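You operate a simulated robot arm through the tools that you are given. There is no shell and no other tool. Be economical: measure what you need, move in short steps, check, and stop when the job is done.

Carry out the task below with a simulated robot arm. There is one attempt and no reset: what you move stays moved.

JOB
Run the wheels against each other at 20 rpm, the blue wheel swapped.
Fine: swap before the main goes on; run till TURNS ON SPOT shows; stop button, main off; wheels at rest, blue switch back to NORM.
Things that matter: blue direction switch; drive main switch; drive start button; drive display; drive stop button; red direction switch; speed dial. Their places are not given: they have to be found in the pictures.

It is judged by the outcome, as a careful person would: the job done as asked, and still so three seconds after it is handed in. It fails if anything else is knocked over, pushed out of place, dropped, spilled or broken.

ROBOT AND FRAMES
A 6-joint arm with a two-finger parallel gripper, fixed in place. Base frame: the origin is at the foot of the arm, x ahead of it, y to its left, z up. Readings come in mm, degrees, newtons and seconds.
With the tool pointing down near the work surface it reaches from about 240 to 640 mm from the base axis. Its first joint turns from -66.0 to 66.0 degrees. Payload 2.7 kg.
The TCP is the grasp point between the finger pads, 23 mm short of the fingertips. In the tool frame z runs along the fingers and y along their closing line. The gripper opens to 94 mm. The fingers are 38 mm wide and 10 mm thick; the gripper's body (54 by 96 mm) begins 39 mm behind the TCP.
Orientation is told as [roll, pitch, yaw] about the base's x, y, z axes, in that order, counted from this pose: with the fingers straight down and closing along the base's y, the tool's x points along the base's -x, its y along +y and its z along -z.

CONTROLS
- The arm moves only by the tool step_arm. Its argument "targets" is a list of rows, each a list of 7 numbers: the gripper command, from -1 (shut) to 1 (fully open), values between in proportion, then the shift along the tool's x, y, z in mm, then the turn, a rotation vector about the tool's x, y, z in degrees. In form: [[grip, x, y, z, rx, ry, rz], ...]. A call has 1 to 10 rows; each row shifts and turns the commanded pose from where the row before left it, along the tool's axes as they then stand. Each row takes 0.2 s and may step no farther than 50 mm and 8.6 degrees from the row before; otherwise, or with a gripper value out of range, the whole call is refused. A pose out of reach is approached as far as the arm can. The call stops where the force on the tool passes 40 N (or 10 N more than at its start, if that is more) or the arm is blocked; 0.2 s more then pass. Each finger travels about 45 mm/s and halts on what it meets, pressing with about 39 N; the grip force reading is that of the motor and also rises with nothing between the fingers. The clock runs only during rows and for 0.2 s after the last one: add rows that do not move to give the fingers time. The reply holds the time, the measured pose of the TCP, the force on the tool along the base axes, the opening and the grip force, in the units named above and with some noise.
- Cameras (640 x 400 px; columns grow to the right, rows downward): "scene" is fixed at [82.4, -438.7, 1407.6]; the picture's right is [0.75, -0.66, 0.00], its down [-0.36, -0.40, -0.84] and it looks along [0.56, 0.63, -0.54] (base axes); focal length 285 px, centre (320, 200). "wrist" rides on the gripper at [-39, 0, -44] in the tool frame; the picture's right is [0.00, -1.00, 0.00], its down [0.97, 0.00, -0.24] and it looks along [0.24, 0.00, 0.97] (tool axes); focal length 218 px, centre (320, 200).
- snapshot(camera): a new picture of that camera. It takes no simulated time.
- point_at(camera, pixels): there is no depth. For up to 12 entries [column, row, z] of the newest picture of that camera ("zoom" is the newest enlarged one), the place [x, y] in the base frame at which the ray of that pixel passes the height z, good to about 2 mm, but the place of the scene camera against the robot may be out by one fixed shift of up to 12 mm in any direction. It takes no simulated time.
- close_up(camera, box): a new picture of the part [left, top, right, bottom] of that camera's present view, enlarged. It takes no simulated time.
- hand_in(): hands the job in; it is judged then, once.

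Keep the steps short. Do not move on a guess: measure, check each grasp and each placing, and mend mistakes. In all there are 80 turns and 46 pictures (those below and enlarged ones count). Leave the gripper open and the arm clear of the work at the hand-in unless told otherwise, and finish with a single line.

The tools are called after ">>>" by a JSON object that holds its "name" and its "arguments". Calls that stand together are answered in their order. step_arm: Moves the arm, as the interface text tells. Its arguments: {"type":"object","properties":{"targets":{"type":"array","items":{"type":"array","items":{"type":"number"}}}},"required":["targets"]} The other tools are called the same way: snapshot (camera) takes a picture; point_at (camera, pixels) gives the place at which the rays of pixels pass given heights; close_up (camera, box) takes an enlarged picture of a part of a camera's view; hand_in () hands the job in.

At the start:

```text
clock: 0.0
ee_pos: [377.5, -8.5, 1220.6]
ee_rot: [0.1, 0.0, 0.0]
contact_force: [-0.8, -0.8, 0.5]
grip_width: 94.0
finger_force: 0.1
```

scene: 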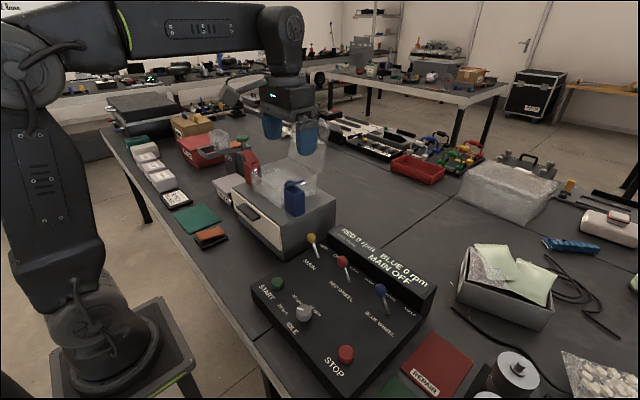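
wrist: 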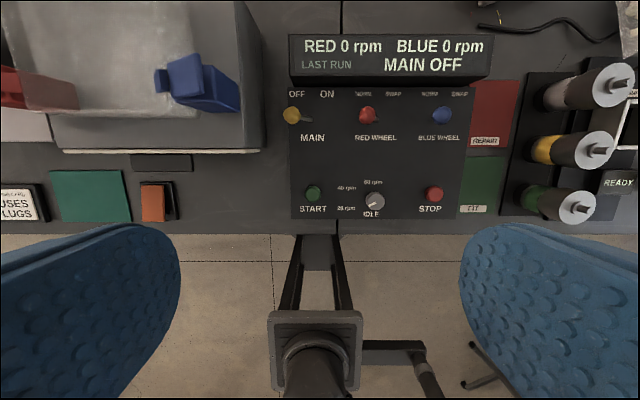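

I see the control panel in the wrist view around columns 290-480 and rows 35-220. I'll enlarge it in both cameras.

>>> {"name": "close_up", "arguments": {"camera": "wrist", "box": [280, 80, 480, 220]}}

>>> {"name": "close_up", "arguments": {"camera": "scene", "box": [240, 215, 450, 400]}}

```text
2.86 times, centred on (380, 150) of wrist
```

zoom: 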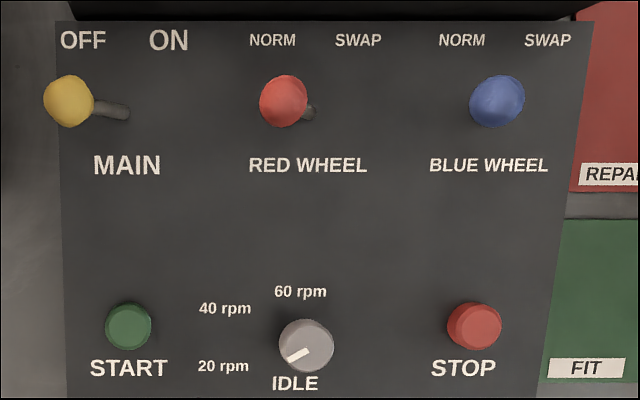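

```text
2.16 times, centred on (345, 308) of scene
```

zoom: 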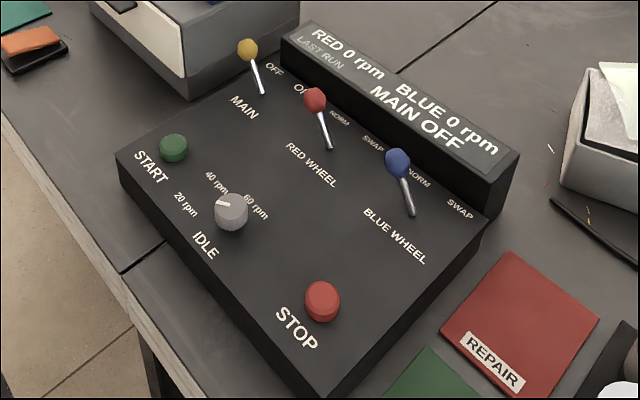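

Every lever leans toward OFF/NORM. I'll get rough positions of the controls from the wrist view at two possible heights.

>>> {"name": "snapshot", "arguments": {"camera": "wrist"}}

>>> {"name": "point_at", "arguments": {"camera": "wrist", "pixels": [[313, 195, 920], [435, 194, 920], [375, 201, 920], [292, 115, 920], [367, 115, 920], [442, 115, 920], [290, 85, 900], [290, 219, 900], [313, 195, 880]]}}

```text
41 pictures are left
```

wrist: 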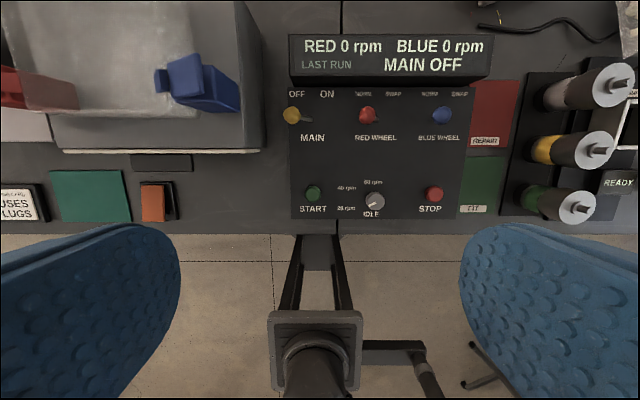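

```text
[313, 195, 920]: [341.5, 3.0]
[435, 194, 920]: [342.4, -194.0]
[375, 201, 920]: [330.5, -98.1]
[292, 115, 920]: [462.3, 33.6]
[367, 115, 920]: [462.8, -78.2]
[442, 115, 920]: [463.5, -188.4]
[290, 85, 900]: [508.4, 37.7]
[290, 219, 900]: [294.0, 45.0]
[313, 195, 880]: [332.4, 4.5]
```

Next I move over the panel and lower, in three short steps, for a nearer view.

>>> {"name": "step_arm", "arguments": {"targets": [[1, 6, -29, 40, 0, 0, 0], [1, 6, -29, 40, 0, 0, 0], [1, 6, -29, 40, 0, 0, 0], [1, 0, 0, 0, 0, 0, 0]]}}

>>> {"name": "snapshot", "arguments": {"camera": "wrist"}}

```text
clock: 1.0
ee_pos: [357.8, -96.1, 1099.7]
ee_rot: [0.0, -0.1, 0.1]
contact_force: [-0.4, -1.2, 0.0]
grip_width: 93.9
finger_force: 0.0
```

```text
40 pictures are left
```

wrist: 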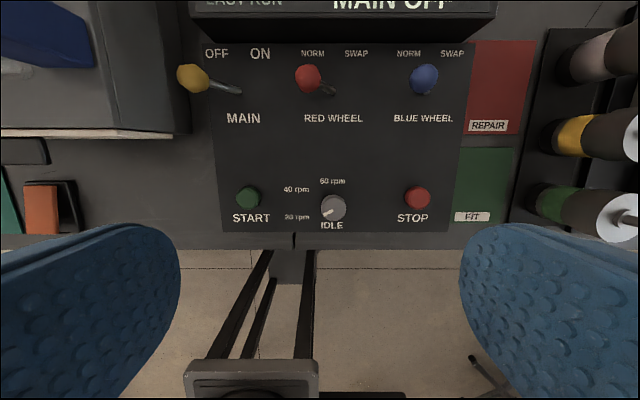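

I'll triangulate against the earlier view, starting with an enlarged picture of the dial and buttons.

>>> {"name": "point_at", "arguments": {"camera": "wrist", "pixels": [[248, 196, 880], [248, 196, 920], [417, 196, 920], [417, 196, 880], [333, 207, 880], [333, 207, 920], [193, 77, 920], [193, 77, 960], [308, 78, 960], [425, 78, 960], [449, 231, 880], [449, 231, 920]]}}

>>> {"name": "close_up", "arguments": {"camera": "wrist", "box": [220, 160, 450, 240]}}

>>> {"name": "close_up", "arguments": {"camera": "wrist", "box": [170, 40, 480, 130]}}

```text
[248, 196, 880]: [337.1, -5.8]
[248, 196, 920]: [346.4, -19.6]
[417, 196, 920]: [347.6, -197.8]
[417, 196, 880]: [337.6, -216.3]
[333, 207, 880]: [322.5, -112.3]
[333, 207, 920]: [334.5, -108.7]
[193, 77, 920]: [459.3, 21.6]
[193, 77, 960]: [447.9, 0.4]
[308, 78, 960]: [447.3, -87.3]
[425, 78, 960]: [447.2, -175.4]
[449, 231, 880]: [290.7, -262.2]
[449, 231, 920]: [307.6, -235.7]
```

```text
2.78 times, centred on (335, 200) of wrist
```

zoom: 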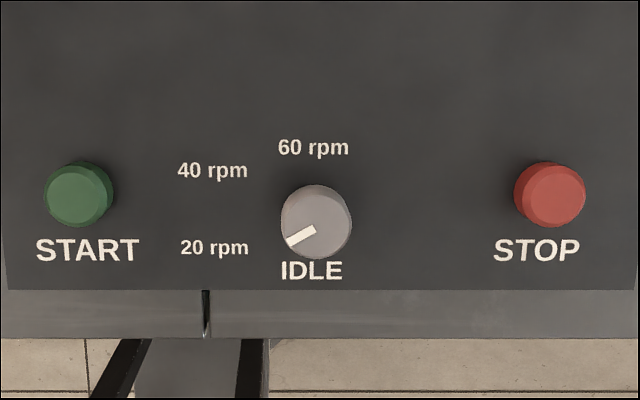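

```text
2.06 times, centred on (325, 85) of wrist
```

zoom: 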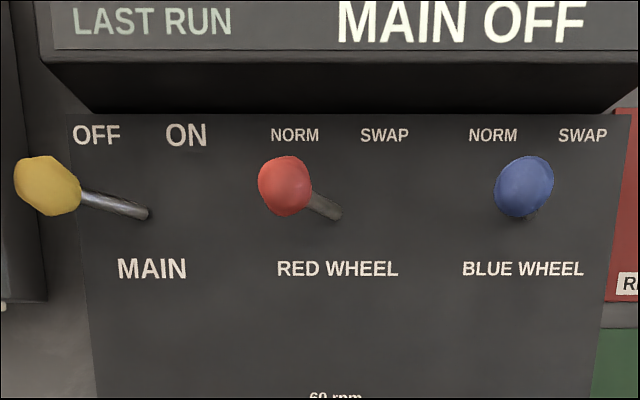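

The dial pointer looks close to "20 rpm" but isn't clear, and the heights are badly conditioned. I'll go lower for a sharper view and a better triangulation.

>>> {"name": "step_arm", "arguments": {"targets": [[1, 5, -7, 40, 0, 0, 0], [1, 5, -7, 40, 0, 0, 0], [1, 0, 0, 0, 0, 0, 0]]}}

>>> {"name": "snapshot", "arguments": {"camera": "wrist"}}

>>> {"name": "snapshot", "arguments": {"camera": "scene"}}

```text
clock: 1.8
ee_pos: [349.5, -111.5, 1019.9]
ee_rot: [0.0, -0.1, 0.0]
contact_force: [-0.9, -0.1, -0.6]
grip_width: 93.9
finger_force: 0.1
```

```text
37 pictures are left
```

wrist: 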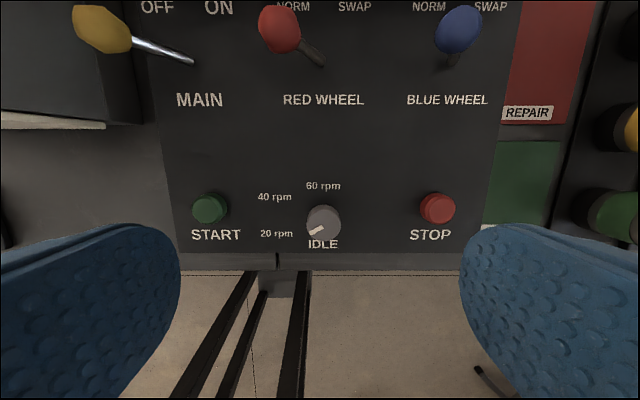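

```text
36 pictures are left
```

scene: 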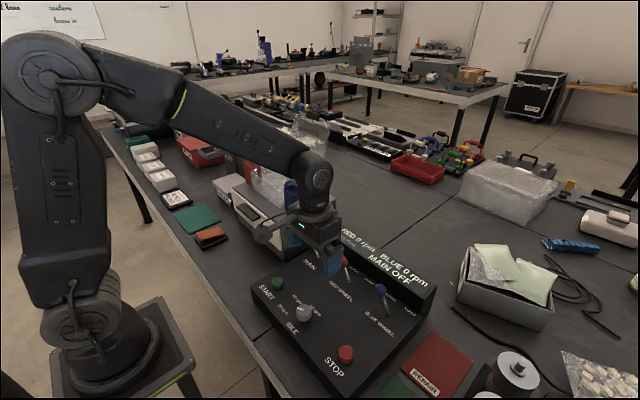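

>>> {"name": "point_at", "arguments": {"camera": "scene", "pixels": [[277, 283, 840], [346, 352, 840], [277, 283, 900], [346, 352, 900], [304, 310, 840], [304, 310, 900]]}}

>>> {"name": "point_at", "arguments": {"camera": "wrist", "pixels": [[210, 207, 840], [438, 207, 840], [210, 207, 900], [438, 207, 900], [323, 223, 840], [323, 223, 900], [178, 270, 851], [104, 26, 940], [280, 28, 940], [460, 28, 940], [280, 28, 900], [460, 28, 900]]}}

```text
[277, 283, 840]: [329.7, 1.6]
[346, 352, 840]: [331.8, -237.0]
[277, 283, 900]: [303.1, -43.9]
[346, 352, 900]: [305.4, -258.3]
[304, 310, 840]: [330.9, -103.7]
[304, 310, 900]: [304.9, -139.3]
```

```text
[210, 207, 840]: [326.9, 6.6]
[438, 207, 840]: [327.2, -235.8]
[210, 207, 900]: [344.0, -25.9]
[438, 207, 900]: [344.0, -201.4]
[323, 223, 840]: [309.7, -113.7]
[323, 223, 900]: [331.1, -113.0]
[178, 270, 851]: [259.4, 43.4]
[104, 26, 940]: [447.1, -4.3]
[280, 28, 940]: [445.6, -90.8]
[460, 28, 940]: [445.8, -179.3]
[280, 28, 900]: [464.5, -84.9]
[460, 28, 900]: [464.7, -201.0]
```

Wrist and scene agree: the button tops are near z≈845 and the lever knobs near z≈900. The knobs sit at x≈465, with y≈30 for main, -85 for red and -201 for blue. Next is an enlarged look at the dial pointer.

>>> {"name": "close_up", "arguments": {"camera": "wrist", "box": [240, 170, 400, 270]}}

>>> {"name": "close_up", "arguments": {"camera": "scene", "box": [264, 285, 344, 335]}}

```text
4.00 times, centred on (320, 220) of wrist
```

zoom: 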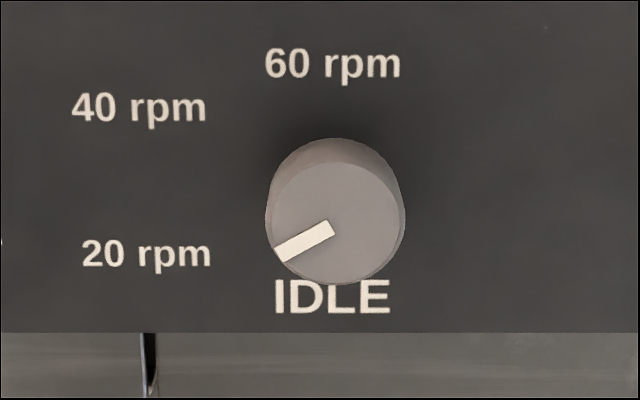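

```text
8.00 times, centred on (304, 310) of scene
```

zoom: 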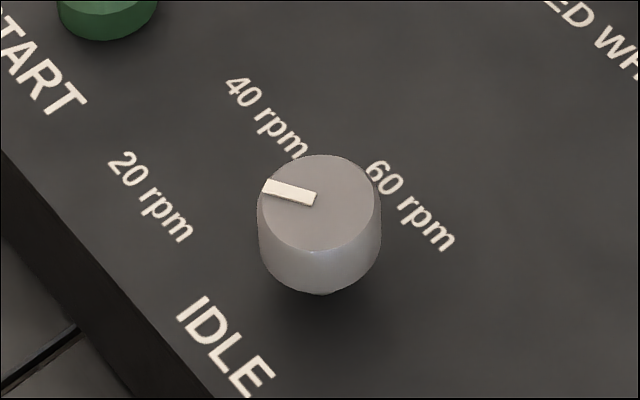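

The pointer is about 29° below left, so the dial already sits at "20 rpm". Red is on NORM. For blue, I'll close the fingers and go to about (465, -168), in the gap to the left of the blue knob, still high.

>>> {"name": "step_arm", "arguments": {"targets": [[-1, -40, -19, 0, 0, 0, 0], [-1, -40, -19, 0, 0, 0, 0], [-1, -35.5, -18, 0, 0, 0, 0], [-1, 0, 0, 20, 0, 0, 0], [-1, 0, 0, 20, 0, 0, 0], [-1, 0, 0, 0, 0, 0, 0], [-1, 0, 0, 0, 0, 0, 0]]}}

>>> {"name": "snapshot", "arguments": {"camera": "wrist"}}

>>> {"name": "close_up", "arguments": {"camera": "scene", "box": [260, 215, 460, 340]}}

```text
clock: 3.4
ee_pos: [466.4, -169.9, 978.4]
ee_rot: [0.0, -0.1, 0.0]
contact_force: [0.0, 0.2, -0.4]
grip_width: 0.0
finger_force: 38.7
```

```text
33 pictures are left
```

wrist: 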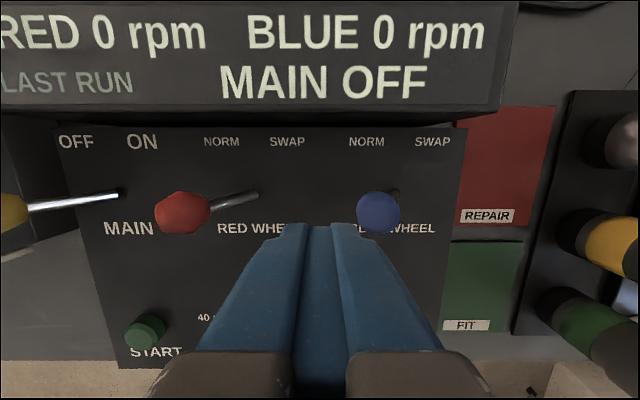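

```text
3.20 times, centred on (360, 278) of scene
```

zoom: 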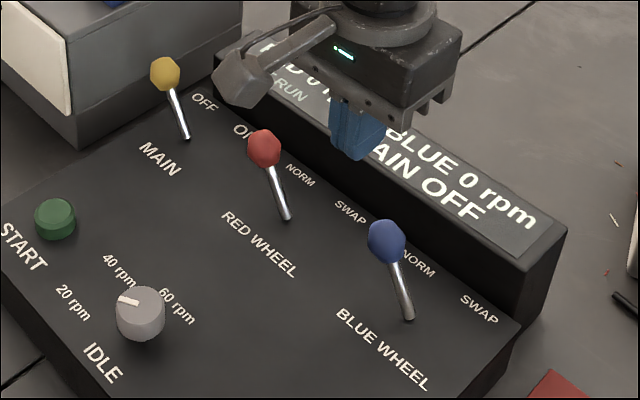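

The blue knob at (379,212) works out to y≈-204, x≈467, radius ≈13. The shut fingers reach y≈-180, which leaves about 11 mm. I go down to TCP z≈908.

>>> {"name": "step_arm", "arguments": {"targets": [[-1, 0, 0, 24, 0, 0, 0], [-1, 0, 0, 24, 0, 0, 0], [-1, 0, 0, 20, 0, 0, 0], [-1, 0, 0, 0, 0, 0, 0]]}}

>>> {"name": "snapshot", "arguments": {"camera": "wrist"}}

>>> {"name": "close_up", "arguments": {"camera": "scene", "box": [260, 215, 460, 340]}}

```text
clock: 4.4
ee_pos: [467.2, -167.0, 910.0]
ee_rot: [-0.1, 0.0, 0.0]
contact_force: [0.6, -0.3, 1.3]
grip_width: 0.0
finger_force: 39.1
```

```text
31 pictures are left
```

wrist: 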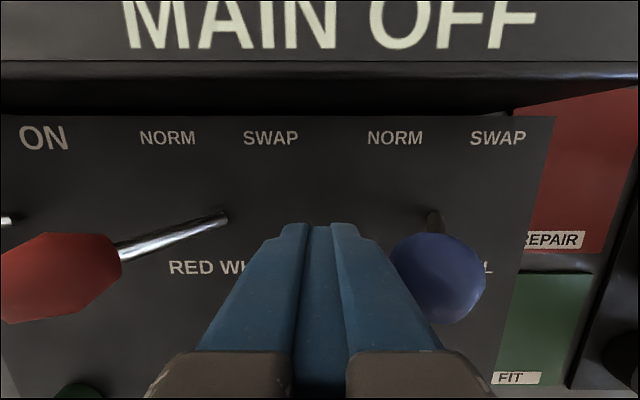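

```text
3.20 times, centred on (360, 278) of scene
```

zoom: 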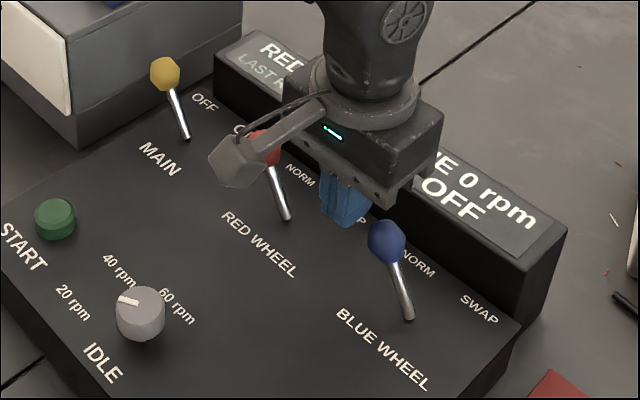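

The fingers sit just left of the blue knob at a good height. I push right (-y) in small steps toward y≈-236.

>>> {"name": "step_arm", "arguments": {"targets": [[-1, 0, -12, 0, 0, 0, 0], [-1, 0, -12, 0, 0, 0, 0], [-1, 0, -12, 0, 0, 0, 0], [-1, 0, -12, 0, 0, 0, 0], [-1, 0, -12, 0, 0, 0, 0], [-1, 0, -8, 0, 0, 0, 0], [-1, 0, 0, 0, 0, 0, 0]]}}

>>> {"name": "snapshot", "arguments": {"camera": "wrist"}}

```text
clock: 6.0
ee_pos: [466.5, -234.5, 913.3]
ee_rot: [0.0, 0.0, 0.0]
contact_force: [0.8, 0.5, -0.6]
grip_width: 0.0
finger_force: 38.6
```

```text
29 pictures are left
```

wrist: 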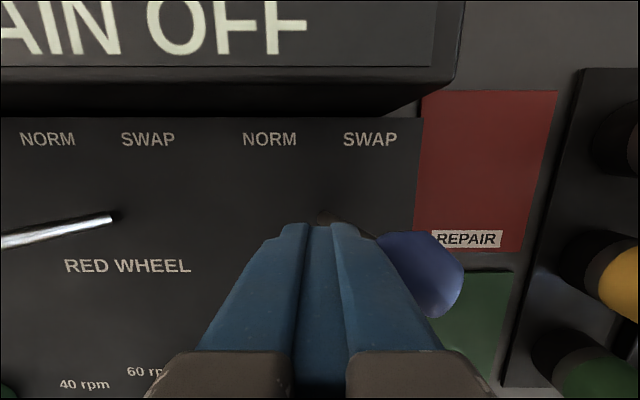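

The blue lever has tipped to the right, toward SWAP. I back off a little left and lift clear to confirm.

>>> {"name": "step_arm", "arguments": {"targets": [[-1, 0, 8, 0, 0, 0, 0], [-1, 0, 4, -40, 0, 0, 0], [-1, 0, 40, -40, 0, 0, 0], [-1, 0, 40, 0, 0, 0, 0], [-1, 0, 0, 0, 0, 0, 0]]}}

>>> {"name": "snapshot", "arguments": {"camera": "wrist"}}

```text
refused: row 3 steps farther than a row can; nothing moved
```

```text
28 pictures are left
```

wrist: 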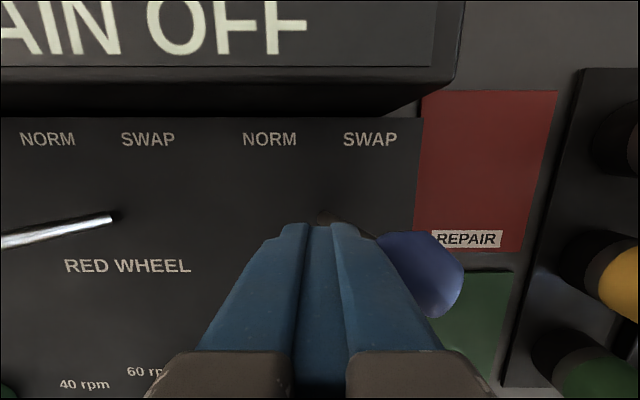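

One row stepped too far and the whole call was refused. I'll repeat it with shorter rows.

>>> {"name": "step_arm", "arguments": {"targets": [[-1, 0, 8, 0, 0, 0, 0], [-1, 0, 0, -40, 0, 0, 0], [-1, 0, 0, -45, 0, 0, 0], [-1, 0, 45, -10, 0, 0, 0], [-1, 0, 45, 0, 0, 0, 0], [-1, 0, 0, 0, 0, 0, 0]]}}

>>> {"name": "close_up", "arguments": {"camera": "scene", "box": [240, 205, 460, 342]}}

>>> {"name": "snapshot", "arguments": {"camera": "wrist"}}

```text
clock: 7.4
ee_pos: [467.4, -139.7, 1012.2]
ee_rot: [0.0, 0.0, 0.0]
contact_force: [-0.2, 0.3, -0.1]
grip_width: 0.2
finger_force: 39.0
```

```text
2.91 times, centred on (350, 274) of scene
```

zoom: 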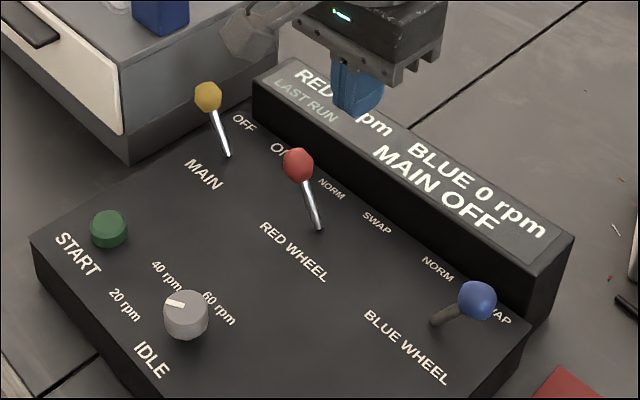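

```text
26 pictures are left
```

wrist: 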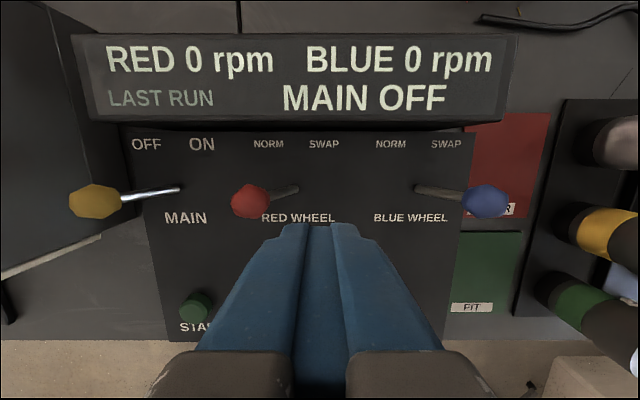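

Blue is on SWAP and the display still reads MAIN OFF. Main stands close to the grey case, so I first check the grey part sticking out of the gripper.

>>> {"name": "close_up", "arguments": {"camera": "scene", "box": [280, 150, 440, 250]}}

>>> {"name": "point_at", "arguments": {"camera": "wrist", "pixels": [[97, 202, 900], [250, 201, 900], [486, 201, 900], [180, 189, 835], [300, 189, 835], [100, 236, 835], [93, 120, 880], [93, 120, 900]]}}

```text
4.00 times, centred on (360, 200) of scene
```

zoom: 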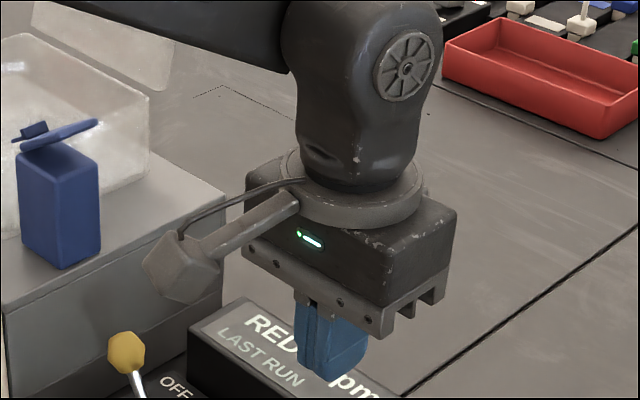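

```text
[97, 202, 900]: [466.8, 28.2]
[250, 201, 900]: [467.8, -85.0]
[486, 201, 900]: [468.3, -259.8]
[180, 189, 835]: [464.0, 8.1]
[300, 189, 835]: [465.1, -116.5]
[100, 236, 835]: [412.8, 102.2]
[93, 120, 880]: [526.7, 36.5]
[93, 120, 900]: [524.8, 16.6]
```

The bracket on the gripper points toward -x and rides well above the levers. I measure how close the grey case stands to the main lever, using the scene picture.

>>> {"name": "point_at", "arguments": {"camera": "scene", "pixels": [[284.7, 262, 800], [284.7, 262, 820], [278, 232, 900], [278, 232, 920], [278, 232, 945], [252, 295, 820], [252, 288, 835]]}}

>>> {"name": "close_up", "arguments": {"camera": "scene", "box": [220, 180, 348, 260]}}

```text
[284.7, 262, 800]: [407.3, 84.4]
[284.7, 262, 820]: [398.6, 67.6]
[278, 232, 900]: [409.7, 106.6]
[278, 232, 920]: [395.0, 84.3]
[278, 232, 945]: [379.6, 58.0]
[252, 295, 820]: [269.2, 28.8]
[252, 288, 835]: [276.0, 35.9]
```

```text
5.00 times, centred on (284, 220) of scene
```

zoom: 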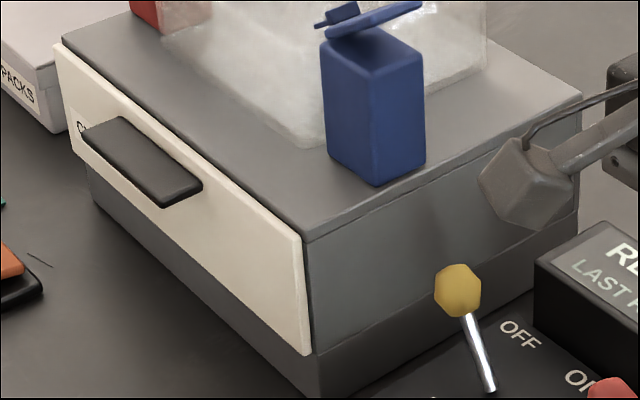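

The case top is near z≈920 with its side at y≈85, so it clears the gripper body. I open to about 42 mm, go above the main knob at y≈28, and look.

>>> {"name": "step_arm", "arguments": {"targets": [[-0.1, 0, 42, 0, 0, 0, 0], [-0.1, 0, 42, 0, 0, 0, 0], [-0.1, 0, 42, 0, 0, 0, 0], [-0.1, 0, 42, 0, 0, 0, 0], [-0.1, 0, 0, 30, 0, 0, 0], [-0.1, 0, 0, 0, 0, 0, 0]]}}

>>> {"name": "snapshot", "arguments": {"camera": "wrist"}}

```text
clock: 8.8
ee_pos: [466.4, 30.9, 978.5]
ee_rot: [-0.1, 0.1, 0.0]
contact_force: [-0.4, -0.2, -0.2]
grip_width: 42.1
finger_force: 0.0
```

```text
23 pictures are left
```

wrist: 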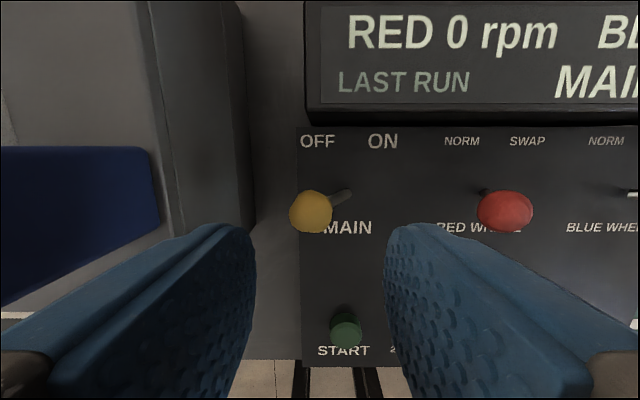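

The knob at (311,212) works out to y≈35 and the case is further off than feared. I shift 3 mm left and descend around the knob.

>>> {"name": "step_arm", "arguments": {"targets": [[-0.1, 0, 3, 10, 0, 0, 0], [-0.1, 0, 0, 20, 0, 0, 0], [-0.1, 0, 0, 20, 0, 0, 0], [-0.1, 0, 0, 18, 0, 0, 0], [-0.1, 0, 0, 0, 0, 0, 0]]}}

>>> {"name": "snapshot", "arguments": {"camera": "wrist"}}

```text
clock: 10.0
ee_pos: [465.1, 33.1, 913.0]
ee_rot: [0.1, 0.0, 0.0]
contact_force: [0.0, -0.4, -0.1]
grip_width: 42.5
finger_force: 0.0
```

```text
22 pictures are left
```

wrist: 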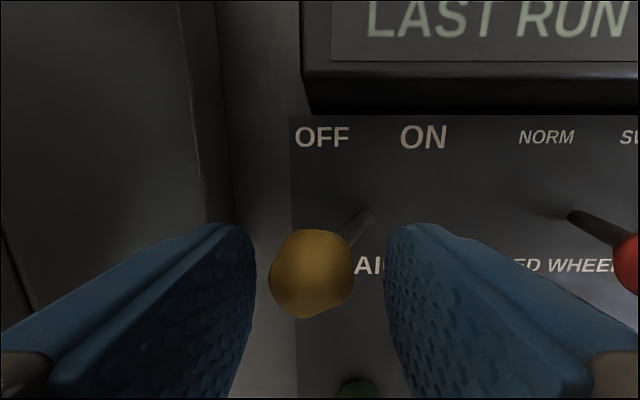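

The yellow knob is between the fingers with no contact. I sweep right (-y) about 60 mm in small steps to flip it to ON.

>>> {"name": "step_arm", "arguments": {"targets": [[-0.1, 0, -12, 0, 0, 0, 0], [-0.1, 0, -12, 0, 0, 0, 0], [-0.1, 0, -12, 0, 0, 0, 0], [-0.1, 0, -12, 0, 0, 0, 0], [-0.1, 0, -10, 0, 0, 0, 0], [-0.1, 0, 0, 0, 0, 0, 0]]}}

>>> {"name": "snapshot", "arguments": {"camera": "wrist"}}

```text
clock: 11.4
ee_pos: [465.1, -25.4, 909.8]
ee_rot: [-0.1, 0.0, 0.0]
contact_force: [-0.4, -0.2, 0.5]
grip_width: 42.1
finger_force: 0.0
```

```text
21 pictures are left
```

wrist: 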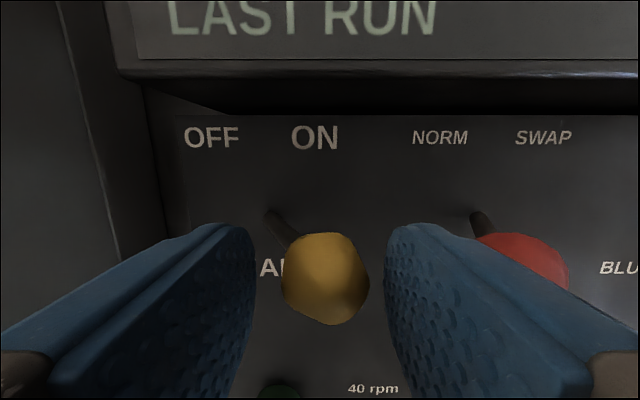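

The lever leans right now, to ON, and the fingers don't touch it. I lift straight up, then move above START with the fingers shut and read the display.

>>> {"name": "step_arm", "arguments": {"targets": [[-0.1, 0, 0, -45, 0, 0, 0], [-0.1, 0, 0, -45, 0, 0, 0], [-1, 45, 10, 0, 0, 0, 0], [-1, 45, 10, 0, 0, 0, 0], [-1, 45, 10, 0, 0, 0, 0], [-1, 0, 0, 0, 0, 0, 0]]}}

>>> {"name": "snapshot", "arguments": {"camera": "wrist"}}

>>> {"name": "close_up", "arguments": {"camera": "scene", "box": [240, 215, 450, 346]}}

```text
clock: 12.8
ee_pos: [331.3, 9.0, 997.8]
ee_rot: [-0.1, 0.0, 0.1]
contact_force: [-0.3, -0.3, 0.7]
grip_width: 0.0
finger_force: 38.9
```

```text
20 pictures are left
```

wrist: 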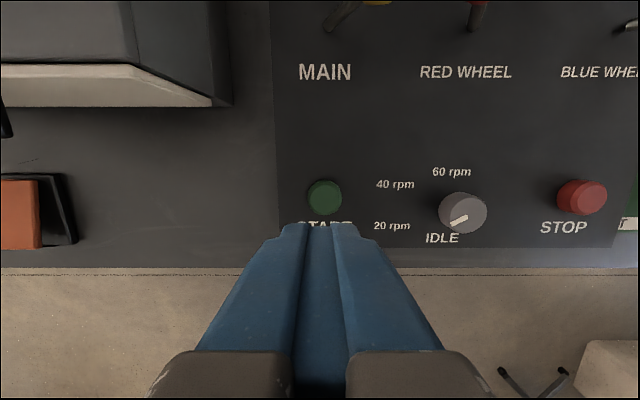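

```text
3.05 times, centred on (345, 280) of scene
```

zoom: 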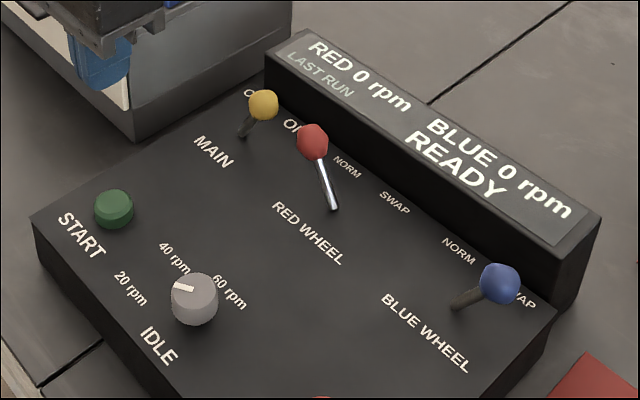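

The display reads READY. START at pixel (325,197) works out to (325, 4). I line up and go down to about 15 mm above it, then check.

>>> {"name": "step_arm", "arguments": {"targets": [[-1, 5, -5, 30, 0, 0, 0], [-1, 0, 0, 40, 0, 0, 0], [-1, 0, 0, 40, 0, 0, 0], [-1, 0, 0, 0, 0, 0, 0]]}}

>>> {"name": "close_up", "arguments": {"camera": "scene", "box": [230, 250, 326, 310]}}

```text
clock: 13.8
ee_pos: [327.5, 4.7, 889.4]
ee_rot: [0.0, 0.1, 0.0]
contact_force: [-0.1, -0.8, -0.5]
grip_width: 0.3
finger_force: 39.1
```

```text
6.67 times, centred on (278, 280) of scene
```

zoom: 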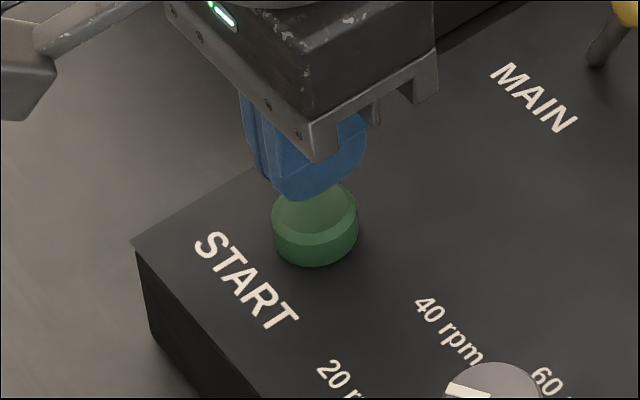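

The fingertips stand right over the green button. I press down in small steps and then come back up.

>>> {"name": "step_arm", "arguments": {"targets": [[-1, 0, 0, 8, 0, 0, 0], [-1, 0, 0, 6, 0, 0, 0], [-1, 0, 0, 4, 0, 0, 0], [-1, 0, 0, 3, 0, 0, 0], [-1, 0, 0, 3, 0, 0, 0], [-1, 0, 0, 0, 0, 0, 0]]}}

>>> {"name": "close_up", "arguments": {"camera": "scene", "box": [240, 215, 450, 346]}}

```text
clock: 15.2
ee_pos: [326.0, 2.0, 866.8]
ee_rot: [0.0, -0.2, 0.0]
contact_force: [-3.0, 4.1, 24.4]
grip_width: 0.0
finger_force: 39.1
```

```text
3.05 times, centred on (345, 280) of scene
```

zoom: 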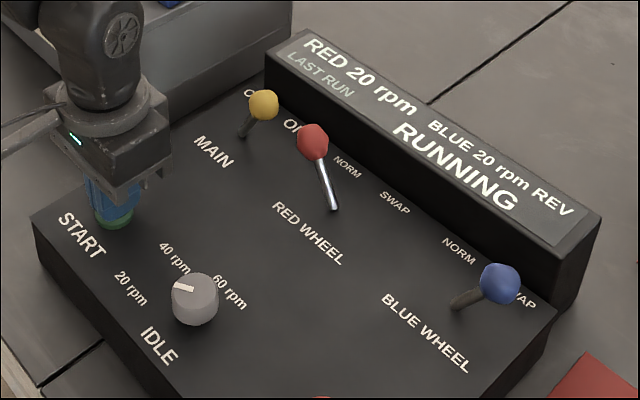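

Running: RED 20 rpm, BLUE 20 rpm REV. I lift off START and travel to above STOP at about (326, -230), then read the display.

>>> {"name": "step_arm", "arguments": {"targets": [[-1, 0, 0, -40, 0, 0, 0], [-1, 0, 0, -40, 0, 0, 0], [-1, 0, -46, 0, 0, 0, 0], [-1, 0, -46, 0, 0, 0, 0], [-1, 0, -46, 0, 0, 0, 0], [-1, 0, -46, 0, 0, 0, 0], [-1, 0, -46, 0, 0, 0, 0], [-1, 0, 0, 0, 0, 0, 0]]}}

>>> {"name": "snapshot", "arguments": {"camera": "wrist"}}

>>> {"name": "close_up", "arguments": {"camera": "scene", "box": [260, 220, 450, 380]}}

```text
clock: 17.0
ee_pos: [326.0, -230.3, 947.3]
ee_rot: [0.0, 0.0, 0.0]
contact_force: [-0.2, 0.4, 0.0]
grip_width: 0.0
finger_force: 39.4
```

```text
16 pictures are left
```

wrist: 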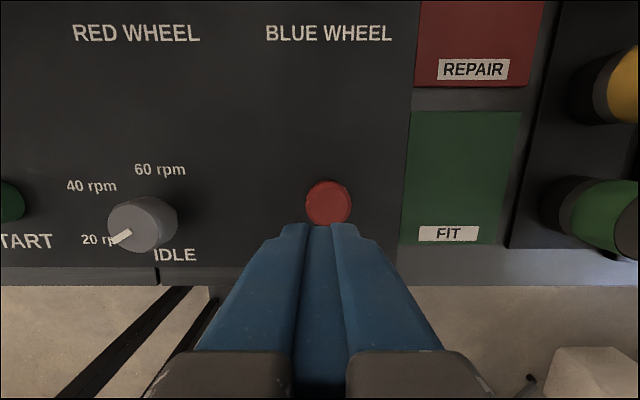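

```text
2.50 times, centred on (355, 300) of scene
```

zoom: 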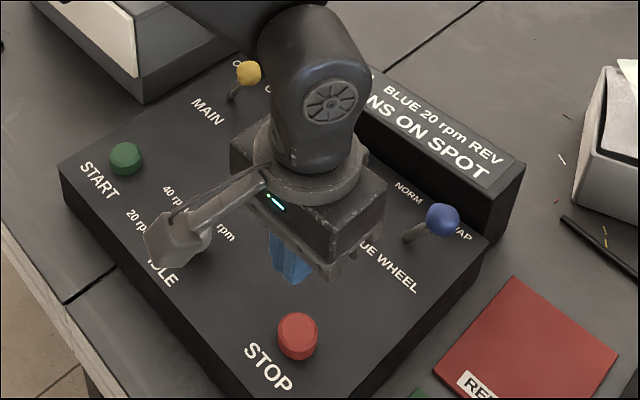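

The display already shows TURNS ON SPOT. STOP at (328,204) works out to (326, -235). I align and press down to z≈866.

>>> {"name": "step_arm", "arguments": {"targets": [[-1, 0, -5, 30, 0, 0, 0], [-1, 0, 0, 25, 0, 0, 0], [-1, 0, 0, 13, 0, 0, 0], [-1, 0, 0, 4, 0, 0, 0], [-1, 0, 0, 4, 0, 0, 0], [-1, 0, 0, 3, 0, 0, 0], [-1, 0, 0, 2, 0, 0, 0], [-1, 0, 0, 0, 0, 0, 0]]}}

>>> {"name": "close_up", "arguments": {"camera": "scene", "box": [260, 220, 450, 380]}}

```text
clock: 18.8
ee_pos: [325.5, -234.0, 866.3]
ee_rot: [0.0, -0.1, 0.0]
contact_force: [-12.7, -1.0, 24.7]
grip_width: 0.1
finger_force: 39.0
```

```text
2.50 times, centred on (355, 300) of scene
```

zoom: 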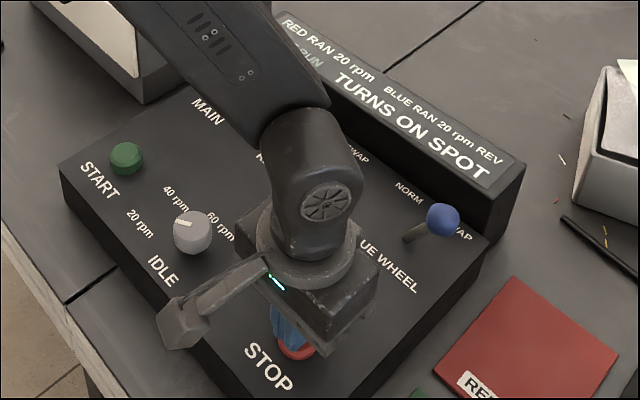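

Stopped: it reads RED RAN 20 rpm / BLUE RAN 20 rpm REV, TURNS ON SPOT. Next is main off. I lift and go to the gap between the main and red knobs at about (466, -50).

>>> {"name": "step_arm", "arguments": {"targets": [[-1, 0, 0, -45, 0, 0, 0], [-1, 0, 0, -45, 0, 0, 0], [-1, 0, 0, -25, 0, 0, 0], [-1, -28, 37, 0, 0, 0, 0], [-1, -28, 37, 0, 0, 0, 0], [-1, -28, 37, 0, 0, 0, 0], [-1, -28, 37, 0, 0, 0, 0], [-1, -28, 36, 0, 0, 0, 0], [-1, 0, 0, 0, 0, 0, 0]]}}

>>> {"name": "snapshot", "arguments": {"camera": "wrist"}}

```text
clock: 20.8
ee_pos: [467.0, -45.3, 976.9]
ee_rot: [0.0, -0.1, -0.1]
contact_force: [0.7, 0.0, 0.7]
grip_width: 0.0
finger_force: 39.5
```

```text
13 pictures are left
```

wrist: 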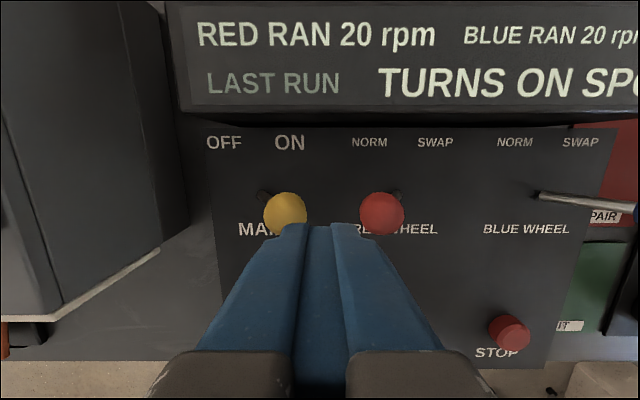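

The gap between the knobs is tight for shut fingers. I go back to the straddling pose used before (42 mm open, same y as when I left the lever), reopening at height.

>>> {"name": "step_arm", "arguments": {"targets": [[-0.1, 0, 26, 0, 0, 0, 0], [-0.1, 0, 0, 0, 0, 0, 0], [-0.1, 0, 0, 0, 0, 0, 0]]}}

>>> {"name": "snapshot", "arguments": {"camera": "wrist"}}

```text
clock: 21.6
ee_pos: [467.0, -22.3, 978.5]
ee_rot: [0.1, -0.1, 0.0]
contact_force: [0.3, -0.4, 0.3]
grip_width: 42.1
finger_force: 0.1
```

```text
12 pictures are left
```

wrist: 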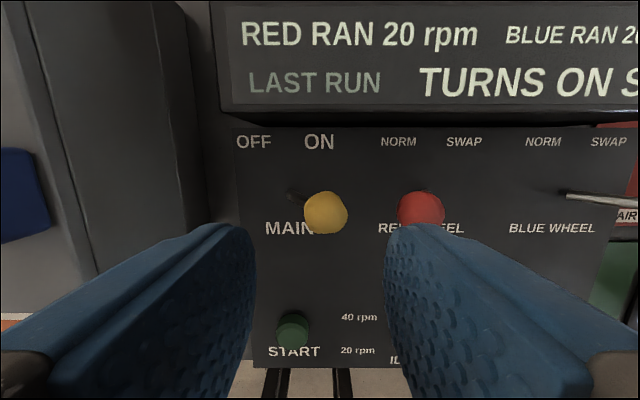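

The yellow knob is centred between the fingers and the right finger clears red by about 13 mm. I descend to z≈911, then sweep left (+y) by 58 mm.

>>> {"name": "step_arm", "arguments": {"targets": [[-0.1, 0, 0, 25, 0, 0, 0], [-0.1, 0, 0, 25, 0, 0, 0], [-0.1, 0, 0, 17, 0, 0, 0], [-0.1, 0, 12, 0, 0, 0, 0], [-0.1, 0, 12, 0, 0, 0, 0], [-0.1, 0, 12, 0, 0, 0, 0], [-0.1, 0, 12, 0, 0, 0, 0], [-0.1, 0, 10, 0, 0, 0, 0], [-0.1, 0, 0, 0, 0, 0, 0]]}}

>>> {"name": "snapshot", "arguments": {"camera": "wrist"}}

```text
clock: 23.6
ee_pos: [465.0, 35.5, 913.5]
ee_rot: [-0.1, -0.1, 0.1]
contact_force: [-0.1, -0.2, 0.4]
grip_width: 42.2
finger_force: 0.0
```

```text
11 pictures are left
```

wrist: 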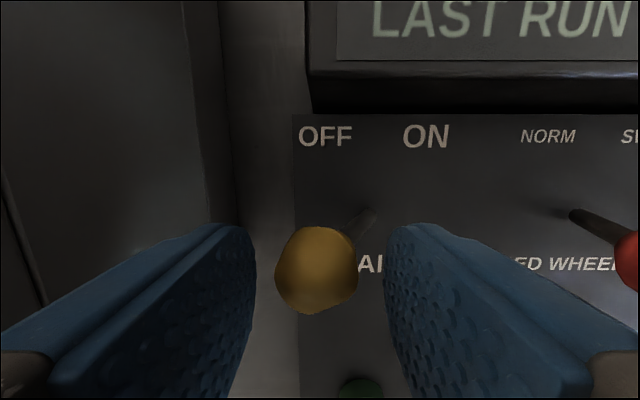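

Main leans left to OFF again. I lift and travel to above the blue knob near y≈-262, keeping the same opening, then check the display.

>>> {"name": "step_arm", "arguments": {"targets": [[-0.1, 0, 0, -45, 0, 0, 0], [-0.1, 0, 0, -22, 0, 0, 0], [-0.1, 0, -48, 0, 0, 0, 0], [-0.1, 0, -48, 0, 0, 0, 0], [-0.1, 0, -48, 0, 0, 0, 0], [-0.1, 0, -48, 0, 0, 0, 0], [-0.1, 0, -48, 0, 0, 0, 0], [-0.1, 0, -48, 0, 0, 0, 0], [-0.1, 0, -8, 0, 0, 0, 0], [-0.1, 0, 0, 0, 0, 0, 0]]}}

>>> {"name": "snapshot", "arguments": {"camera": "wrist"}}

>>> {"name": "close_up", "arguments": {"camera": "scene", "box": [260, 215, 450, 335]}}

```text
clock: 25.8
ee_pos: [466.3, -261.9, 978.9]
ee_rot: [0.0, -0.1, 0.0]
contact_force: [0.3, -0.1, 0.1]
grip_width: 42.1
finger_force: 0.0
```

```text
10 pictures are left
```

wrist: 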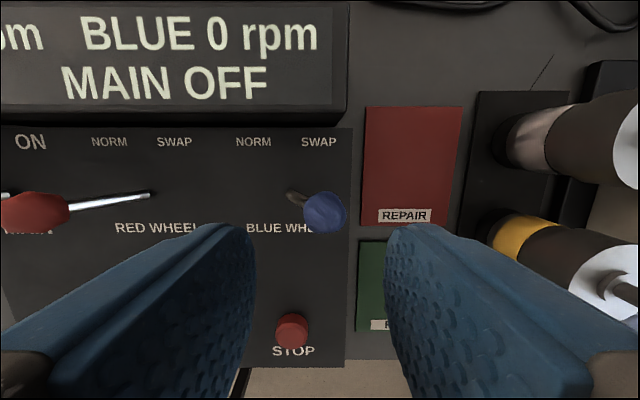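

```text
3.33 times, centred on (355, 275) of scene
```

zoom: 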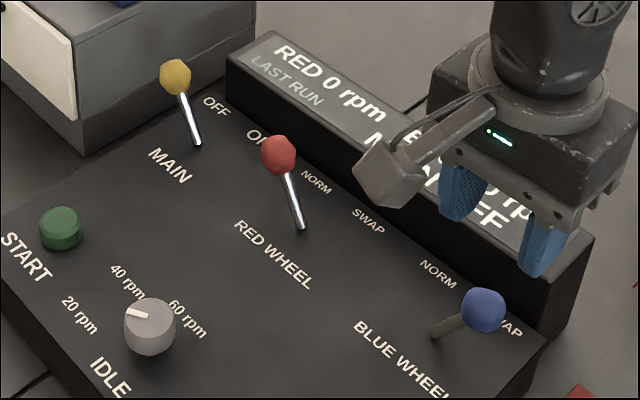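

The display reads MAIN OFF with 0 rpm, and the blue knob is centred between the fingers. I descend and sweep left (+y) by 59 mm to NORM.

>>> {"name": "step_arm", "arguments": {"targets": [[-0.1, 0, 0, 25, 0, 0, 0], [-0.1, 0, 0, 25, 0, 0, 0], [-0.1, 0, 0, 17, 0, 0, 0], [-0.1, 0, 12, 0, 0, 0, 0], [-0.1, 0, 12, 0, 0, 0, 0], [-0.1, 0, 12, 0, 0, 0, 0], [-0.1, 0, 12, 0, 0, 0, 0], [-0.1, 0, 11, 0, 0, 0, 0], [-0.1, 0, 0, 0, 0, 0, 0]]}}

>>> {"name": "snapshot", "arguments": {"camera": "wrist"}}

```text
clock: 27.8
ee_pos: [466.3, -201.0, 914.0]
ee_rot: [0.0, 0.0, 0.0]
contact_force: [0.2, 0.5, -1.0]
grip_width: 42.2
finger_force: 0.0
```

```text
8 pictures are left
```

wrist: 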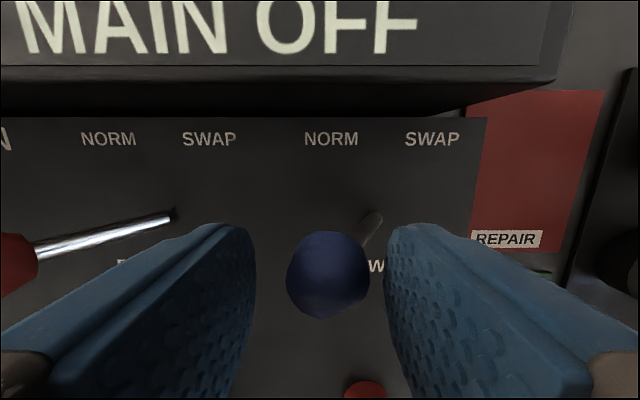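

Blue leans left to NORM with no contact. I lift straight up, open the gripper at height, pull back clear, and take a final look.

>>> {"name": "step_arm", "arguments": {"targets": [[-0.1, 0, 0, -45, 0, 0, 0], [-0.1, 0, 0, -45, 0, 0, 0], [-0.1, 0, 0, -45, 0, 0, 0], [1, 0, 0, -45, 0, 0, 0], [1, 40, 20, -15, 0, 0, 0], [1, 40, 20, -15, 0, 0, 0], [1, 0, 0, 0, 0, 0, 0], [1, 0, 0, 0, 0, 0, 0]]}}

>>> {"name": "snapshot", "arguments": {"camera": "wrist"}}

>>> {"name": "close_up", "arguments": {"camera": "scene", "box": [230, 215, 460, 360]}}

```text
clock: 29.6
ee_pos: [387.6, -162.3, 1121.6]
ee_rot: [0.1, 0.0, 0.0]
contact_force: [0.1, 0.1, -0.5]
grip_width: 93.9
finger_force: 0.1
```

```text
7 pictures are left
```

wrist: 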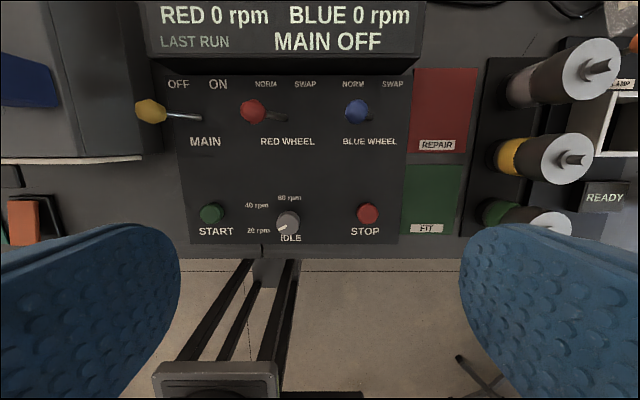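

```text
2.76 times, centred on (345, 288) of scene
```

zoom: 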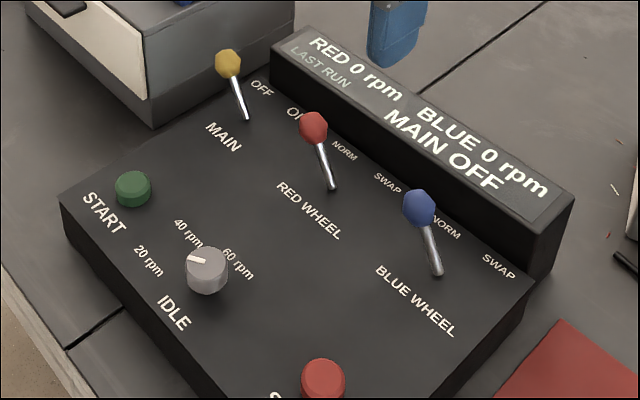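

MAIN OFF, 0 rpm on both wheels, red and blue on NORM, dial unchanged at 20 rpm, gripper open and clear. I hand in.

>>> {"name": "hand_in", "arguments": {}}

```text
The job is handed in.
```

The wheels ran against each other at 20 rpm with blue swapped until TURNS ON SPOT showed; then stop was pressed, main was switched off, and with the wheels at rest blue went back to NORM.
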